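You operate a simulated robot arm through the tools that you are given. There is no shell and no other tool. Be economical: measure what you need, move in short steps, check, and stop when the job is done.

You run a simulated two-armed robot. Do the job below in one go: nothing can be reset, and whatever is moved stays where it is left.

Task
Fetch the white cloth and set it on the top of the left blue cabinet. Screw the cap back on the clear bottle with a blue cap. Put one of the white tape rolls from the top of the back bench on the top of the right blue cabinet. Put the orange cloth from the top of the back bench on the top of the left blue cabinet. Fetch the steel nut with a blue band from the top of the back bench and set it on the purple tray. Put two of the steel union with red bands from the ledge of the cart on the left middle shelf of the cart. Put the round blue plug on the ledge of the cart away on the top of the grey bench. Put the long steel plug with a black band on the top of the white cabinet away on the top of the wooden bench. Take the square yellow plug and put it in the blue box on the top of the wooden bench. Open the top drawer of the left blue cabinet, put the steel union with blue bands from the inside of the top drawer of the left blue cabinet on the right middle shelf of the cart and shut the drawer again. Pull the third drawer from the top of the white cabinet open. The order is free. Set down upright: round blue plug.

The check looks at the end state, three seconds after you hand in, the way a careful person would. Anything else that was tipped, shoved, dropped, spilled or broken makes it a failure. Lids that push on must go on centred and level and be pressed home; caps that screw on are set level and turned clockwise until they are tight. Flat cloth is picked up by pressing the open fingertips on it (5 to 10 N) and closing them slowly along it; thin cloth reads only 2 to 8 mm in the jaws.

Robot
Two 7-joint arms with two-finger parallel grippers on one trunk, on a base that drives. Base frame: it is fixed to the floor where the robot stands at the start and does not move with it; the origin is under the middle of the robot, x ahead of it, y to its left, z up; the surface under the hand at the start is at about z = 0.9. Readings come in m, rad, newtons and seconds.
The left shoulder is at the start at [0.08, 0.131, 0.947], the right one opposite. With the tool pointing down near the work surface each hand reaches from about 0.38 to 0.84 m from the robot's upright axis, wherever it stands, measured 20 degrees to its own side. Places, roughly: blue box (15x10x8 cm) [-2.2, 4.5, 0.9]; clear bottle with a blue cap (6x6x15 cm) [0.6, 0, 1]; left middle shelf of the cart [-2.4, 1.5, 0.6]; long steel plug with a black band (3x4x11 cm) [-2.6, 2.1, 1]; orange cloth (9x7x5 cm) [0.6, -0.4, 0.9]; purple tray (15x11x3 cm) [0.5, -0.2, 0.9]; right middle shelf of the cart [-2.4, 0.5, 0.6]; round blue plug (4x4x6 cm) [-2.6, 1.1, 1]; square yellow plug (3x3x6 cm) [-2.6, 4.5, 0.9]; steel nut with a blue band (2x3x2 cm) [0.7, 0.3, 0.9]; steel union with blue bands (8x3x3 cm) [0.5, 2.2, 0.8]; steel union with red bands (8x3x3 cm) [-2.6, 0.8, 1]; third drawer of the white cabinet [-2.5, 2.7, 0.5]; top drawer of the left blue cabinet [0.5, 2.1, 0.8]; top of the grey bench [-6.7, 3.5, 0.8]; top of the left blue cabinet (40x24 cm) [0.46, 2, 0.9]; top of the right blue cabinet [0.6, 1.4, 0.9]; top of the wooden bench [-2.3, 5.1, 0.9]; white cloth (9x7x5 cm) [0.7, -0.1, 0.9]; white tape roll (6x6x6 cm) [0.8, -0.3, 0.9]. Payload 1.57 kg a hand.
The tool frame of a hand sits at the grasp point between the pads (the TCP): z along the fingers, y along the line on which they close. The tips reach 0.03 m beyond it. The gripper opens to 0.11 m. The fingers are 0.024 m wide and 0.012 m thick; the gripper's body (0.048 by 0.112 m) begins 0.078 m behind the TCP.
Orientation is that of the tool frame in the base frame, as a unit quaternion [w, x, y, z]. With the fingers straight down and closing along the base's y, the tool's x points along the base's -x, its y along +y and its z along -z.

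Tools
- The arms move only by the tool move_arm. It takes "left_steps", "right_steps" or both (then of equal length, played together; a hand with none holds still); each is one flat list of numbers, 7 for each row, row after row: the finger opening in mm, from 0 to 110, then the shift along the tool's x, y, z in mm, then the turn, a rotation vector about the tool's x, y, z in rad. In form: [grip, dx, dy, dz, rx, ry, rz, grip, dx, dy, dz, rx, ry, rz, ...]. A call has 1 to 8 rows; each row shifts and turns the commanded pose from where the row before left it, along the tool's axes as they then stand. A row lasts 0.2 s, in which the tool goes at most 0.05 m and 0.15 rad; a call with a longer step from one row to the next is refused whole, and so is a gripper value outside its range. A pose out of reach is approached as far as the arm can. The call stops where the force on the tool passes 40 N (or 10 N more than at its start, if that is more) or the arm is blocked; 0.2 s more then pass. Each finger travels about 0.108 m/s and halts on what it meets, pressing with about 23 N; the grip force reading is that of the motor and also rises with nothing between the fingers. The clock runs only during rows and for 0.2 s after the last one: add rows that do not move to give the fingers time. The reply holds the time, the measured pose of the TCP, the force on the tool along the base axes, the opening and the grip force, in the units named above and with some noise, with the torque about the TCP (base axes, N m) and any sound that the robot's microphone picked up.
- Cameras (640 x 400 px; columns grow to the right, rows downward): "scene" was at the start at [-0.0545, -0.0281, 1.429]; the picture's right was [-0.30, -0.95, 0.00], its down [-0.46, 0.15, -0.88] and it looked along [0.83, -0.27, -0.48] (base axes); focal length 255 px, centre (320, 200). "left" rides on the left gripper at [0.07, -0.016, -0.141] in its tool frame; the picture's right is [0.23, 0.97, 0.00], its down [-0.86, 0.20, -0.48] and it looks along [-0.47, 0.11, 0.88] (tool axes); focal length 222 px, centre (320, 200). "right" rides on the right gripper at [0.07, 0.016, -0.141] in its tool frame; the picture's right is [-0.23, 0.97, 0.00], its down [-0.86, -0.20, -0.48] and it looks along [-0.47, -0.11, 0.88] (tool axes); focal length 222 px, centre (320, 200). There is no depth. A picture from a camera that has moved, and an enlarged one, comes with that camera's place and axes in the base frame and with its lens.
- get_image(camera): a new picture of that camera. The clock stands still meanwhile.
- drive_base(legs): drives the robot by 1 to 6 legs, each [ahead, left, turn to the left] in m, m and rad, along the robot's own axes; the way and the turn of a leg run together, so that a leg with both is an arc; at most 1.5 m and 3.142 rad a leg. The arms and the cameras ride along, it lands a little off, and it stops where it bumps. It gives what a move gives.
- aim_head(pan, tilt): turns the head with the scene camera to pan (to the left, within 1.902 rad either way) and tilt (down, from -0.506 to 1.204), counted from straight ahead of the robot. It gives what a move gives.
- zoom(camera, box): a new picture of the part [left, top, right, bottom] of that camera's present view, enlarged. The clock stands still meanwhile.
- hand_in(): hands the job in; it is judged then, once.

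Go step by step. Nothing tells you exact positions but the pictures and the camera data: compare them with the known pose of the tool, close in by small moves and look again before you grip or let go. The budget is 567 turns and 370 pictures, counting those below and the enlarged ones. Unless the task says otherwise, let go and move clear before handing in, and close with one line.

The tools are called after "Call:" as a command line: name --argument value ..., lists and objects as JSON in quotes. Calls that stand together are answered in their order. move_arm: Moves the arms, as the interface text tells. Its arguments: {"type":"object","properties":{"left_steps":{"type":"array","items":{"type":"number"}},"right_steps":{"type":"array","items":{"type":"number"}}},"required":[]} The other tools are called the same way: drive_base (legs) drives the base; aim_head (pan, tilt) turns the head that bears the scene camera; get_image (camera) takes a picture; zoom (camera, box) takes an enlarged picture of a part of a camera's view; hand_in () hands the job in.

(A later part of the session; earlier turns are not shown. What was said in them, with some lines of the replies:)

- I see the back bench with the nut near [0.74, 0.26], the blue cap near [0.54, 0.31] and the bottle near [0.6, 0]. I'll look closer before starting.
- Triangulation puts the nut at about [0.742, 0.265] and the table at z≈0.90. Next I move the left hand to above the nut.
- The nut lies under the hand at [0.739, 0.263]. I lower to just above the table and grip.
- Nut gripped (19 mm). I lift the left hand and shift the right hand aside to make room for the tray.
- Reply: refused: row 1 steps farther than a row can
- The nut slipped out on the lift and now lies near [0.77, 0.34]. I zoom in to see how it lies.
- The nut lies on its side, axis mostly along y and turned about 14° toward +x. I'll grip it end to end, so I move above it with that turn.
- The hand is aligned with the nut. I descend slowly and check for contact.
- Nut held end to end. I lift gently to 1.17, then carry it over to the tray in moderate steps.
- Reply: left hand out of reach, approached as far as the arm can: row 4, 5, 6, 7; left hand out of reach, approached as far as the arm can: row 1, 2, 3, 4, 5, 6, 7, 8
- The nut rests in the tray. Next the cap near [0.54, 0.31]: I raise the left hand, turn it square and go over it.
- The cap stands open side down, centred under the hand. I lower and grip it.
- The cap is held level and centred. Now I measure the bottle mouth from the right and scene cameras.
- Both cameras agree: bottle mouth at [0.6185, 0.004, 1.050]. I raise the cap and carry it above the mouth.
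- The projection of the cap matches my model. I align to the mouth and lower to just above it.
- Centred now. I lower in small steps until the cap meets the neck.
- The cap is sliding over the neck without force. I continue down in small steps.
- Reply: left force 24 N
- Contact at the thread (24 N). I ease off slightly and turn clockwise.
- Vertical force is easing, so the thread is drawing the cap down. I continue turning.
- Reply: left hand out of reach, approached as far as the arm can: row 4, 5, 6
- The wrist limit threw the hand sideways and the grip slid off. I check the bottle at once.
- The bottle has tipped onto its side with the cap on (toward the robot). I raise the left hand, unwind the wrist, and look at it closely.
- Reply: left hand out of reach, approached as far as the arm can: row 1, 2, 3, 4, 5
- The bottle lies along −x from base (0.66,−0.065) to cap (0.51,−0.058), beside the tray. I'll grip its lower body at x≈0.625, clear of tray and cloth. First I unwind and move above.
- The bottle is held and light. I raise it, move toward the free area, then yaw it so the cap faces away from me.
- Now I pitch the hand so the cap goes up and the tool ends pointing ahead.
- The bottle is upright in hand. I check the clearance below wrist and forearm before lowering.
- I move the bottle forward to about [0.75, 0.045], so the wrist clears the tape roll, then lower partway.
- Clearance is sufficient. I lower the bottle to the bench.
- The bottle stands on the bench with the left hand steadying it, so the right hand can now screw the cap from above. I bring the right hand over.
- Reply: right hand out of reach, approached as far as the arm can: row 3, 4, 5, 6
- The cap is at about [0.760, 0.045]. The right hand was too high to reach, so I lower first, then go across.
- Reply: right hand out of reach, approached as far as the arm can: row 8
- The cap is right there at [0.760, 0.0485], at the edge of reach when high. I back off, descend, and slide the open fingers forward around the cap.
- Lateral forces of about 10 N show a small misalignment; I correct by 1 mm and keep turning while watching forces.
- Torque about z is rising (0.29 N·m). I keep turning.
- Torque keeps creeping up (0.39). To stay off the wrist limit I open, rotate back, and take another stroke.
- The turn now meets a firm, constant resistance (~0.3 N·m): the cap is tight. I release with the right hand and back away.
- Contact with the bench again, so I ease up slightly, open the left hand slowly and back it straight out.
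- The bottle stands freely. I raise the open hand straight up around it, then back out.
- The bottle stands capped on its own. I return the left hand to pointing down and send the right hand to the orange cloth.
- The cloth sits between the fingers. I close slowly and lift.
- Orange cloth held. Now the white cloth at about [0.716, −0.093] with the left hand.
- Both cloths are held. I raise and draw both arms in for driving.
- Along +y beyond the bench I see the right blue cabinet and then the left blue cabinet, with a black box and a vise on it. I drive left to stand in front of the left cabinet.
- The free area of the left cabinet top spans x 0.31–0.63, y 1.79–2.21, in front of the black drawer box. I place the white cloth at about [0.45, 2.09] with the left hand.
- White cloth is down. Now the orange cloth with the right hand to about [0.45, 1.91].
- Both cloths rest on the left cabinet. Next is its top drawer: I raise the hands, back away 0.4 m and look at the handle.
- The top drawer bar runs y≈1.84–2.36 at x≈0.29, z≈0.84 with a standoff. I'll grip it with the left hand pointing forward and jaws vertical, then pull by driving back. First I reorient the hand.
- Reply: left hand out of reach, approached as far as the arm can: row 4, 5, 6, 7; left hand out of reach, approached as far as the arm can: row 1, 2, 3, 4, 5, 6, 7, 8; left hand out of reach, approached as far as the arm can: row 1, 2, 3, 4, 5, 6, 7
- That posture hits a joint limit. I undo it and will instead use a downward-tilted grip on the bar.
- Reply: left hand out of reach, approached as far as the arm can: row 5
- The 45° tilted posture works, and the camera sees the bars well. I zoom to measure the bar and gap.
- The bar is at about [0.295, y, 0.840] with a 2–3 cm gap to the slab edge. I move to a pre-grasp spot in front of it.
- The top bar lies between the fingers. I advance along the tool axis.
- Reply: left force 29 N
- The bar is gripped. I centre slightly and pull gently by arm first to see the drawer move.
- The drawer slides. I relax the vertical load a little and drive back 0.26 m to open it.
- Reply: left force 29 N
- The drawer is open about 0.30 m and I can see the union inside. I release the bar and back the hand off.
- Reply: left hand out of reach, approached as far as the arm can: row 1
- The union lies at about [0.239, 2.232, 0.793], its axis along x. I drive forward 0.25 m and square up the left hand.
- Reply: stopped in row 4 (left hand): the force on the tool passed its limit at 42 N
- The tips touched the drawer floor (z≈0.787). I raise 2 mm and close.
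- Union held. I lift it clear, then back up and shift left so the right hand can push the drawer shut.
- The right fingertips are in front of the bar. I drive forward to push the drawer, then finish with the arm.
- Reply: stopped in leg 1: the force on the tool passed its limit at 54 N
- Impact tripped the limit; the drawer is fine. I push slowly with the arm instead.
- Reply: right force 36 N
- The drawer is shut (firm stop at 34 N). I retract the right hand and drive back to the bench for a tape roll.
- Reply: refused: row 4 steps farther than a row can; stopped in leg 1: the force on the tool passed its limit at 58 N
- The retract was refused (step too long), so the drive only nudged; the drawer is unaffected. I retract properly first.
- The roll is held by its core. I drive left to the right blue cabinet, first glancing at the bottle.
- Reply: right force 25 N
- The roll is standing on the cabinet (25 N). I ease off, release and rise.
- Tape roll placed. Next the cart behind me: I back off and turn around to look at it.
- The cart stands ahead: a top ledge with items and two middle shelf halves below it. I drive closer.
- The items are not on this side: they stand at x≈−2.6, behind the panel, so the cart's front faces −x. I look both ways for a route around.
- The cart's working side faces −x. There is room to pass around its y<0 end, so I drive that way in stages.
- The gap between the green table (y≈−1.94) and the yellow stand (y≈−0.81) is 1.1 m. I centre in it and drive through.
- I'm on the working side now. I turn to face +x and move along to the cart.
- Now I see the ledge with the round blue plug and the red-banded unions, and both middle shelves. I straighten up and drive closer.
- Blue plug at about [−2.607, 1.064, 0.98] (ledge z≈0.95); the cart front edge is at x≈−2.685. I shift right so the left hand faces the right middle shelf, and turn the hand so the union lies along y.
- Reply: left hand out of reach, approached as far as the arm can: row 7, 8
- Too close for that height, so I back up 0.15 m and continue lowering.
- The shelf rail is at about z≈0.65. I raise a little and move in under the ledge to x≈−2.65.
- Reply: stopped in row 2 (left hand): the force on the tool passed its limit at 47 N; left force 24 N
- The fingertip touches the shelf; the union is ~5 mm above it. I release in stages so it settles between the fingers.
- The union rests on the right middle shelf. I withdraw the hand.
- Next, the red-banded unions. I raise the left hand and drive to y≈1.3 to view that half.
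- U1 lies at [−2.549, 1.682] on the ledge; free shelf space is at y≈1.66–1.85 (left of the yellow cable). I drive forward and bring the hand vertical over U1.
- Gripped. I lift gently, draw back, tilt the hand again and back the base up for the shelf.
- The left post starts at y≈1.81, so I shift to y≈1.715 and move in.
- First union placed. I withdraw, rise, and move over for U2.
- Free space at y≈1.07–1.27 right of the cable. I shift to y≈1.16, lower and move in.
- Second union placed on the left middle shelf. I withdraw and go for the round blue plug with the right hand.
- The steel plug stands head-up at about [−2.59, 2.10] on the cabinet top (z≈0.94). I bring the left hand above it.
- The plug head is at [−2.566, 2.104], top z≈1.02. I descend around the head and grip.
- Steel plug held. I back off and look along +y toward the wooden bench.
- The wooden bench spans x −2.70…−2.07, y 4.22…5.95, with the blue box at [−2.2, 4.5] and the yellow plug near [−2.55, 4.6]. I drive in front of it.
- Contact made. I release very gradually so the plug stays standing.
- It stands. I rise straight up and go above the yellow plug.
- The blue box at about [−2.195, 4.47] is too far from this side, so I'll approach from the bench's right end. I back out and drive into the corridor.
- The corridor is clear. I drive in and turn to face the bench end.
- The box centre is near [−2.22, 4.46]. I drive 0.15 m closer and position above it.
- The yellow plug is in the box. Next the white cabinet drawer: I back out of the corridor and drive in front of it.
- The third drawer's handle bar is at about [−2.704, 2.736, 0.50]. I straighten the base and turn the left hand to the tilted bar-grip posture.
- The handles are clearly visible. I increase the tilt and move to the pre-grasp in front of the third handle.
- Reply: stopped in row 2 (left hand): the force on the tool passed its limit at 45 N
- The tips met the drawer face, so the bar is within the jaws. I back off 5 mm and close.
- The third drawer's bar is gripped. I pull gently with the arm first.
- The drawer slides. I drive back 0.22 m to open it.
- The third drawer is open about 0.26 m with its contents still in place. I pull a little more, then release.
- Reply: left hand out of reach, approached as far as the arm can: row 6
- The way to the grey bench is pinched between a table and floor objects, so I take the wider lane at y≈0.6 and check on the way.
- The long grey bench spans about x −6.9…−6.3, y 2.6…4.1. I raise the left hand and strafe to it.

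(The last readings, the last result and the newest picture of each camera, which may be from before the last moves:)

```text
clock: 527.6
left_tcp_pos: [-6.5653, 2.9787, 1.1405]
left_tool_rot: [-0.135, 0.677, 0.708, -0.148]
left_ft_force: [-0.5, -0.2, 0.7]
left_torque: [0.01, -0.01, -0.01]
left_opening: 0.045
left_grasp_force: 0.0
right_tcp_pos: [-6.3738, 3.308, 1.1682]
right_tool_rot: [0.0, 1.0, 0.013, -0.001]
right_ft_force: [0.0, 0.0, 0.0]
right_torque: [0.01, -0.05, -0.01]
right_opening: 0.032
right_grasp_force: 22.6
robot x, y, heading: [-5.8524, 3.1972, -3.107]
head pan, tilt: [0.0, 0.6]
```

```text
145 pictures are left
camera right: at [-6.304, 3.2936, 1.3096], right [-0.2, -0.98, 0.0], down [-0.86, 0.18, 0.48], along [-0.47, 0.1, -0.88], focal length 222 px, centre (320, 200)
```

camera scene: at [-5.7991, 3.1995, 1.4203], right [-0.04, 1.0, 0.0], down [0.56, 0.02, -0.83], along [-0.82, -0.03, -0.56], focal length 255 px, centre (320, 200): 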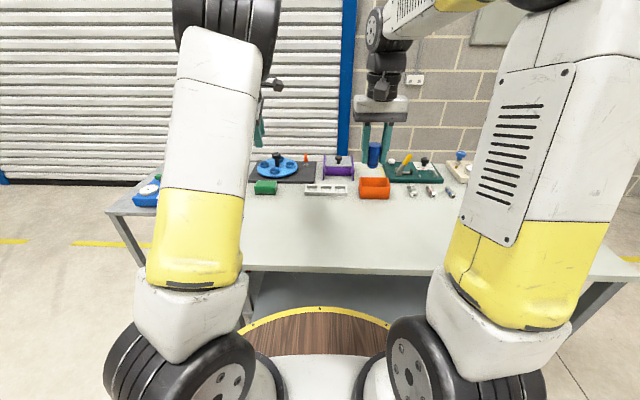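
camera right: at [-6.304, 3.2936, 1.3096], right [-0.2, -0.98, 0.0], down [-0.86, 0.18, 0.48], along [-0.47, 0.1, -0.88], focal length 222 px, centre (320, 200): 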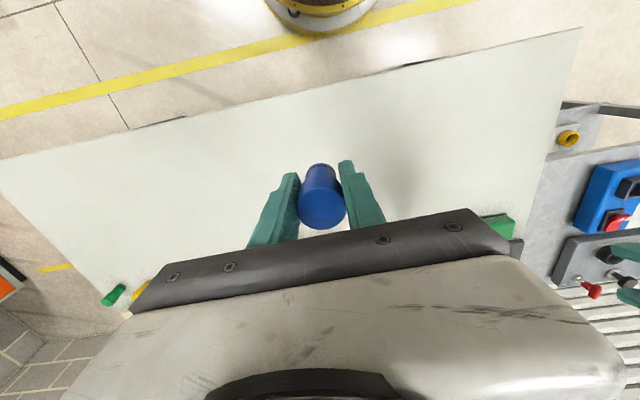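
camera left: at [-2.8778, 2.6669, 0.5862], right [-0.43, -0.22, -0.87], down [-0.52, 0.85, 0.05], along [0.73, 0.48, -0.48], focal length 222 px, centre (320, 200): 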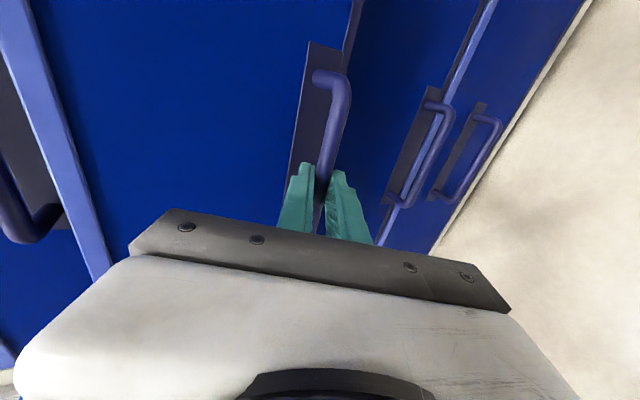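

The bench front edge is at x≈−6.315 and the area at [−6.48, 3.31] is free. I move the blue plug there and lower it.

Call:
move_arm --right_steps '[0, -25, 0, 5, 0, 0, 0, 0, -40, 0, 10, 0, 0, 0, 0, -40, 0, 20, 0, 0, 0, 0, 0, 0, 35, 0, 0, 0, 0, 0, 0, 40, 0, 0, 0, 0, 0, 0, 40, 0, 0, 0, 0, 0, 0, 40, 0, 0, 0, 0, 0, 0, 40, 0, 0, 0]'

Call:
get_image --camera "right"

Call:
zoom --camera "scene" --box '[300, 120, 460, 260]'

```text
clock: 529.4
left_tcp_pos: [-6.5659, 2.9794, 1.1412]
left_tool_rot: [-0.135, 0.676, 0.708, -0.15]
left_ft_force: [-0.3, 0.3, -0.3]
left_torque: [-0.04, 0.02, -0.01]
left_opening: 0.0451
left_grasp_force: 0.0
right_tcp_pos: [-6.4803, 3.3049, 0.9364]
right_tool_rot: [0.0, 1.0, 0.013, 0.0]
right_ft_force: [-1.0, -0.1, -0.8]
right_torque: [0.0, 0.01, -0.05]
right_opening: 0.0318
right_grasp_force: 23.1
robot x, y, heading: [-5.8492, 3.199, -3.101]
head pan, tilt: [0.0, 0.6]
```

```text
144 pictures are left
camera right: at [-6.4097, 3.2898, 1.078], right [-0.2, -0.98, 0.0], down [-0.86, 0.18, 0.48], along [-0.47, 0.1, -0.88], focal length 222 px, centre (320, 200)
```

right: 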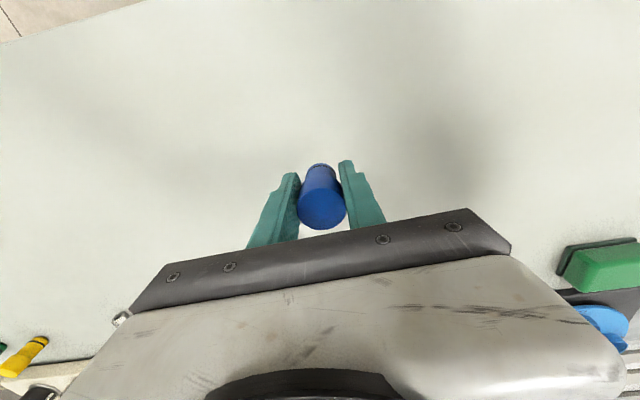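

```text
2.86 times, centred on (380, 190) of scene
camera zoom: at [-5.7988, 3.1994, 1.4202], right [-0.04, 1.0, 0.0], down [0.56, 0.02, -0.83], along [-0.82, -0.03, -0.56], focal length 728 px, centre (149, 229)
```

zoom: 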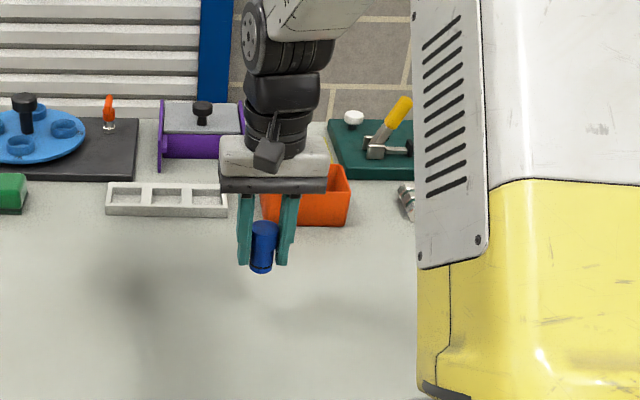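

Call:
move_arm --right_steps '[0, 0, 0, 30, 0, 0, 0, 0, 0, 0, 25, 0, 0, 0, 0, 0, 0, 12, 0, 0, 0, 0, 0, 0, 4, 0, 0, 0, 0, 0, 0, 3, 0, 0, 0, 0, 0, 0, 3, 0, 0, 0, 0, 0, 0, 0, 0, 0, 0]'

Call:
zoom --camera "scene" --box '[300, 140, 460, 280]'

```text
clock: 531.0
left_tcp_pos: [-6.5654, 2.9797, 1.1415]
left_tool_rot: [-0.135, 0.676, 0.709, -0.15]
left_ft_force: [0.2, -0.2, 0.2]
left_torque: [-0.03, 0.02, -0.02]
left_opening: 0.0449
left_grasp_force: 0.0
right_tcp_pos: [-6.4801, 3.306, 0.8625]
right_tool_rot: [-0.001, 1.0, 0.012, -0.002]
right_ft_force: [3.1, -0.2, 14.0]
right_torque: [0.01, -0.1, -0.03]
right_opening: 0.0314
right_grasp_force: 23.1
robot x, y, heading: [-5.8517, 3.1958, -3.102]
head pan, tilt: [0.0, 0.6]
```

```text
2.86 times, centred on (380, 210) of scene
camera zoom: at [-5.7985, 3.1994, 1.4202], right [-0.04, 1.0, 0.0], down [0.56, 0.02, -0.83], along [-0.82, -0.03, -0.56], focal length 728 px, centre (149, 171)
```

zoom: 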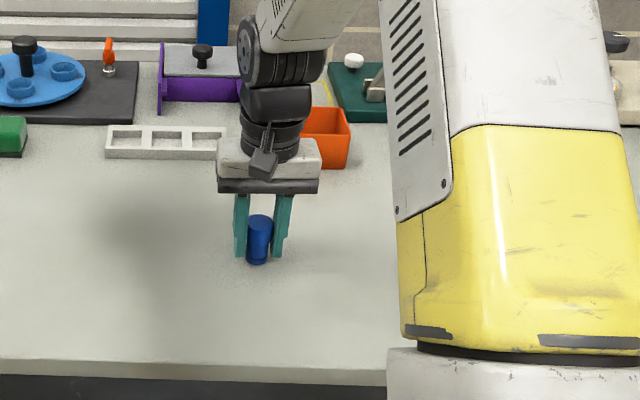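

Contact at 14 N, plug upright on the bench. I ease off, open slowly and rise.

Call:
move_arm --right_steps '[0, 0, 0, -0.8, 0, 0, 0, 33, 0, 0, 0, 0, 0, 0, 36, 0, 0, 0, 0, 0, 0, 42, 0, 0, 0, 0, 0, 0, 55, 0, 0, 0, 0, 0, 0, 60, 0, 0, -10, 0, 0, 0, 60, 0, 0, -30, 0, 0, 0, 60, 0, 0, -40, 0, 0, 0]'

Call:
zoom --camera "scene" --box '[300, 140, 460, 280]'

Call:
get_image --camera "right"

```text
clock: 532.8
left_tcp_pos: [-6.5665, 2.98, 1.1419]
left_tool_rot: [-0.135, 0.676, 0.709, -0.149]
left_ft_force: [-0.9, -0.1, -0.2]
left_torque: [-0.02, -0.01, -0.01]
left_opening: 0.045
left_grasp_force: 0.0
right_tcp_pos: [-6.4803, 3.3063, 0.9438]
right_tool_rot: [0.0, 1.0, 0.012, -0.001]
right_ft_force: [-0.1, 0.9, -0.6]
right_torque: [0.04, 0.0, 0.01]
right_opening: 0.0599
right_grasp_force: 0.0
robot x, y, heading: [-5.8498, 3.1961, -3.099]
head pan, tilt: [0.0, 0.6]
```

```text
2.86 times, centred on (380, 210) of scene
camera zoom: at [-5.7994, 3.1995, 1.4203], right [-0.04, 1.0, 0.0], down [0.56, 0.02, -0.82], along [-0.82, -0.03, -0.57], focal length 728 px, centre (149, 171)
```

zoom: 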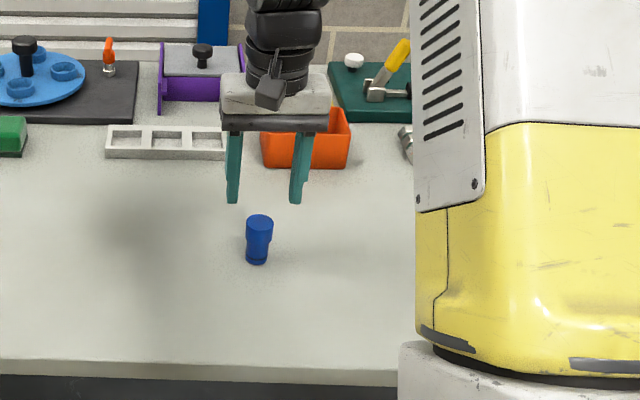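

```text
140 pictures are left
camera right: at [-6.4101, 3.2906, 1.0841], right [-0.2, -0.98, 0.0], down [-0.86, 0.18, 0.48], along [-0.47, 0.1, -0.88], focal length 222 px, centre (320, 200)
```

right: 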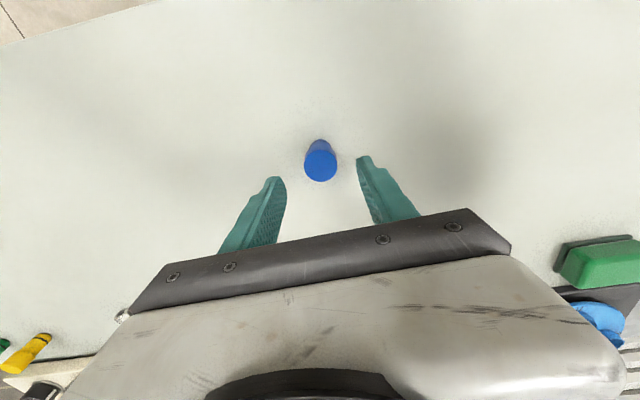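

The blue plug stands upright on the grey bench. I raise the hand and back clear.

Call:
move_arm --right_steps '[60, 0, 0, -40, 0, 0, 0, 60, 0, 0, -45, 0, 0, 0, 60, 0, 0, -45, 0, 0, 0, 60, 0, 0, -45, 0, 0, 0]'

Call:
drive_base --legs '[[-0.35, 0, 0]]'

Call:
get_image --camera "scene"

```text
clock: 533.8
left_tcp_pos: [-6.5661, 2.9798, 1.1406]
left_tool_rot: [-0.135, 0.676, 0.708, -0.149]
left_ft_force: [0.0, -0.6, -0.2]
left_torque: [0.01, -0.02, 0.03]
left_opening: 0.0451
left_grasp_force: 0.0
right_tcp_pos: [-6.4789, 3.3061, 1.1182]
right_tool_rot: [-0.001, 1.0, 0.013, -0.002]
right_ft_force: [-0.2, 0.1, -0.2]
right_torque: [0.01, -0.03, 0.0]
right_opening: 0.06
right_grasp_force: 0.0
robot x, y, heading: [-5.8485, 3.1988, -3.107]
head pan, tilt: [0.0, 0.6]
```

```text
clock: 536.1
left_tcp_pos: [-6.2143, 2.9925, 1.1416]
left_tool_rot: [-0.135, 0.675, 0.71, -0.149]
left_ft_force: [-1.2, -0.3, 0.6]
left_torque: [0.0, -0.01, 0.02]
left_opening: 0.045
left_grasp_force: 0.0
right_tcp_pos: [-6.1296, 3.3192, 1.1169]
right_tool_rot: [-0.001, 1.0, 0.013, 0.0]
right_ft_force: [0.1, -0.5, 0.6]
right_torque: [0.01, 0.01, 0.01]
right_opening: 0.0599
right_grasp_force: 0.1
robot x, y, heading: [-5.4967, 3.2136, -3.102]
head pan, tilt: [0.0, 0.6]
```

```text
139 pictures are left
camera scene: at [-5.4482, 3.2136, 1.4202], right [-0.04, 1.0, 0.0], down [0.56, 0.02, -0.82], along [-0.82, -0.03, -0.57], focal length 255 px, centre (320, 200)
```

scene: 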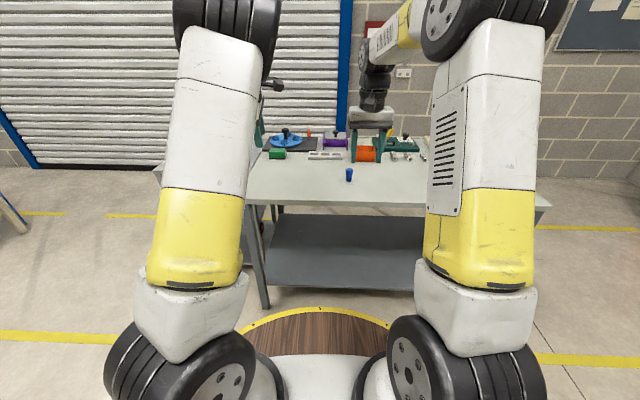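

Everything asked for is placed, both hands are empty and clear of the bench, so I hand the job in.

Call:
hand_in

```text
The job is handed in.
```

I handed the job in with all eleven items done, but the clear bottle tipped over once while I was screwing on its cap. I stood it back up with no spill seen. It now stands about 14 cm from where it started, capped and tightened to a firm stop.
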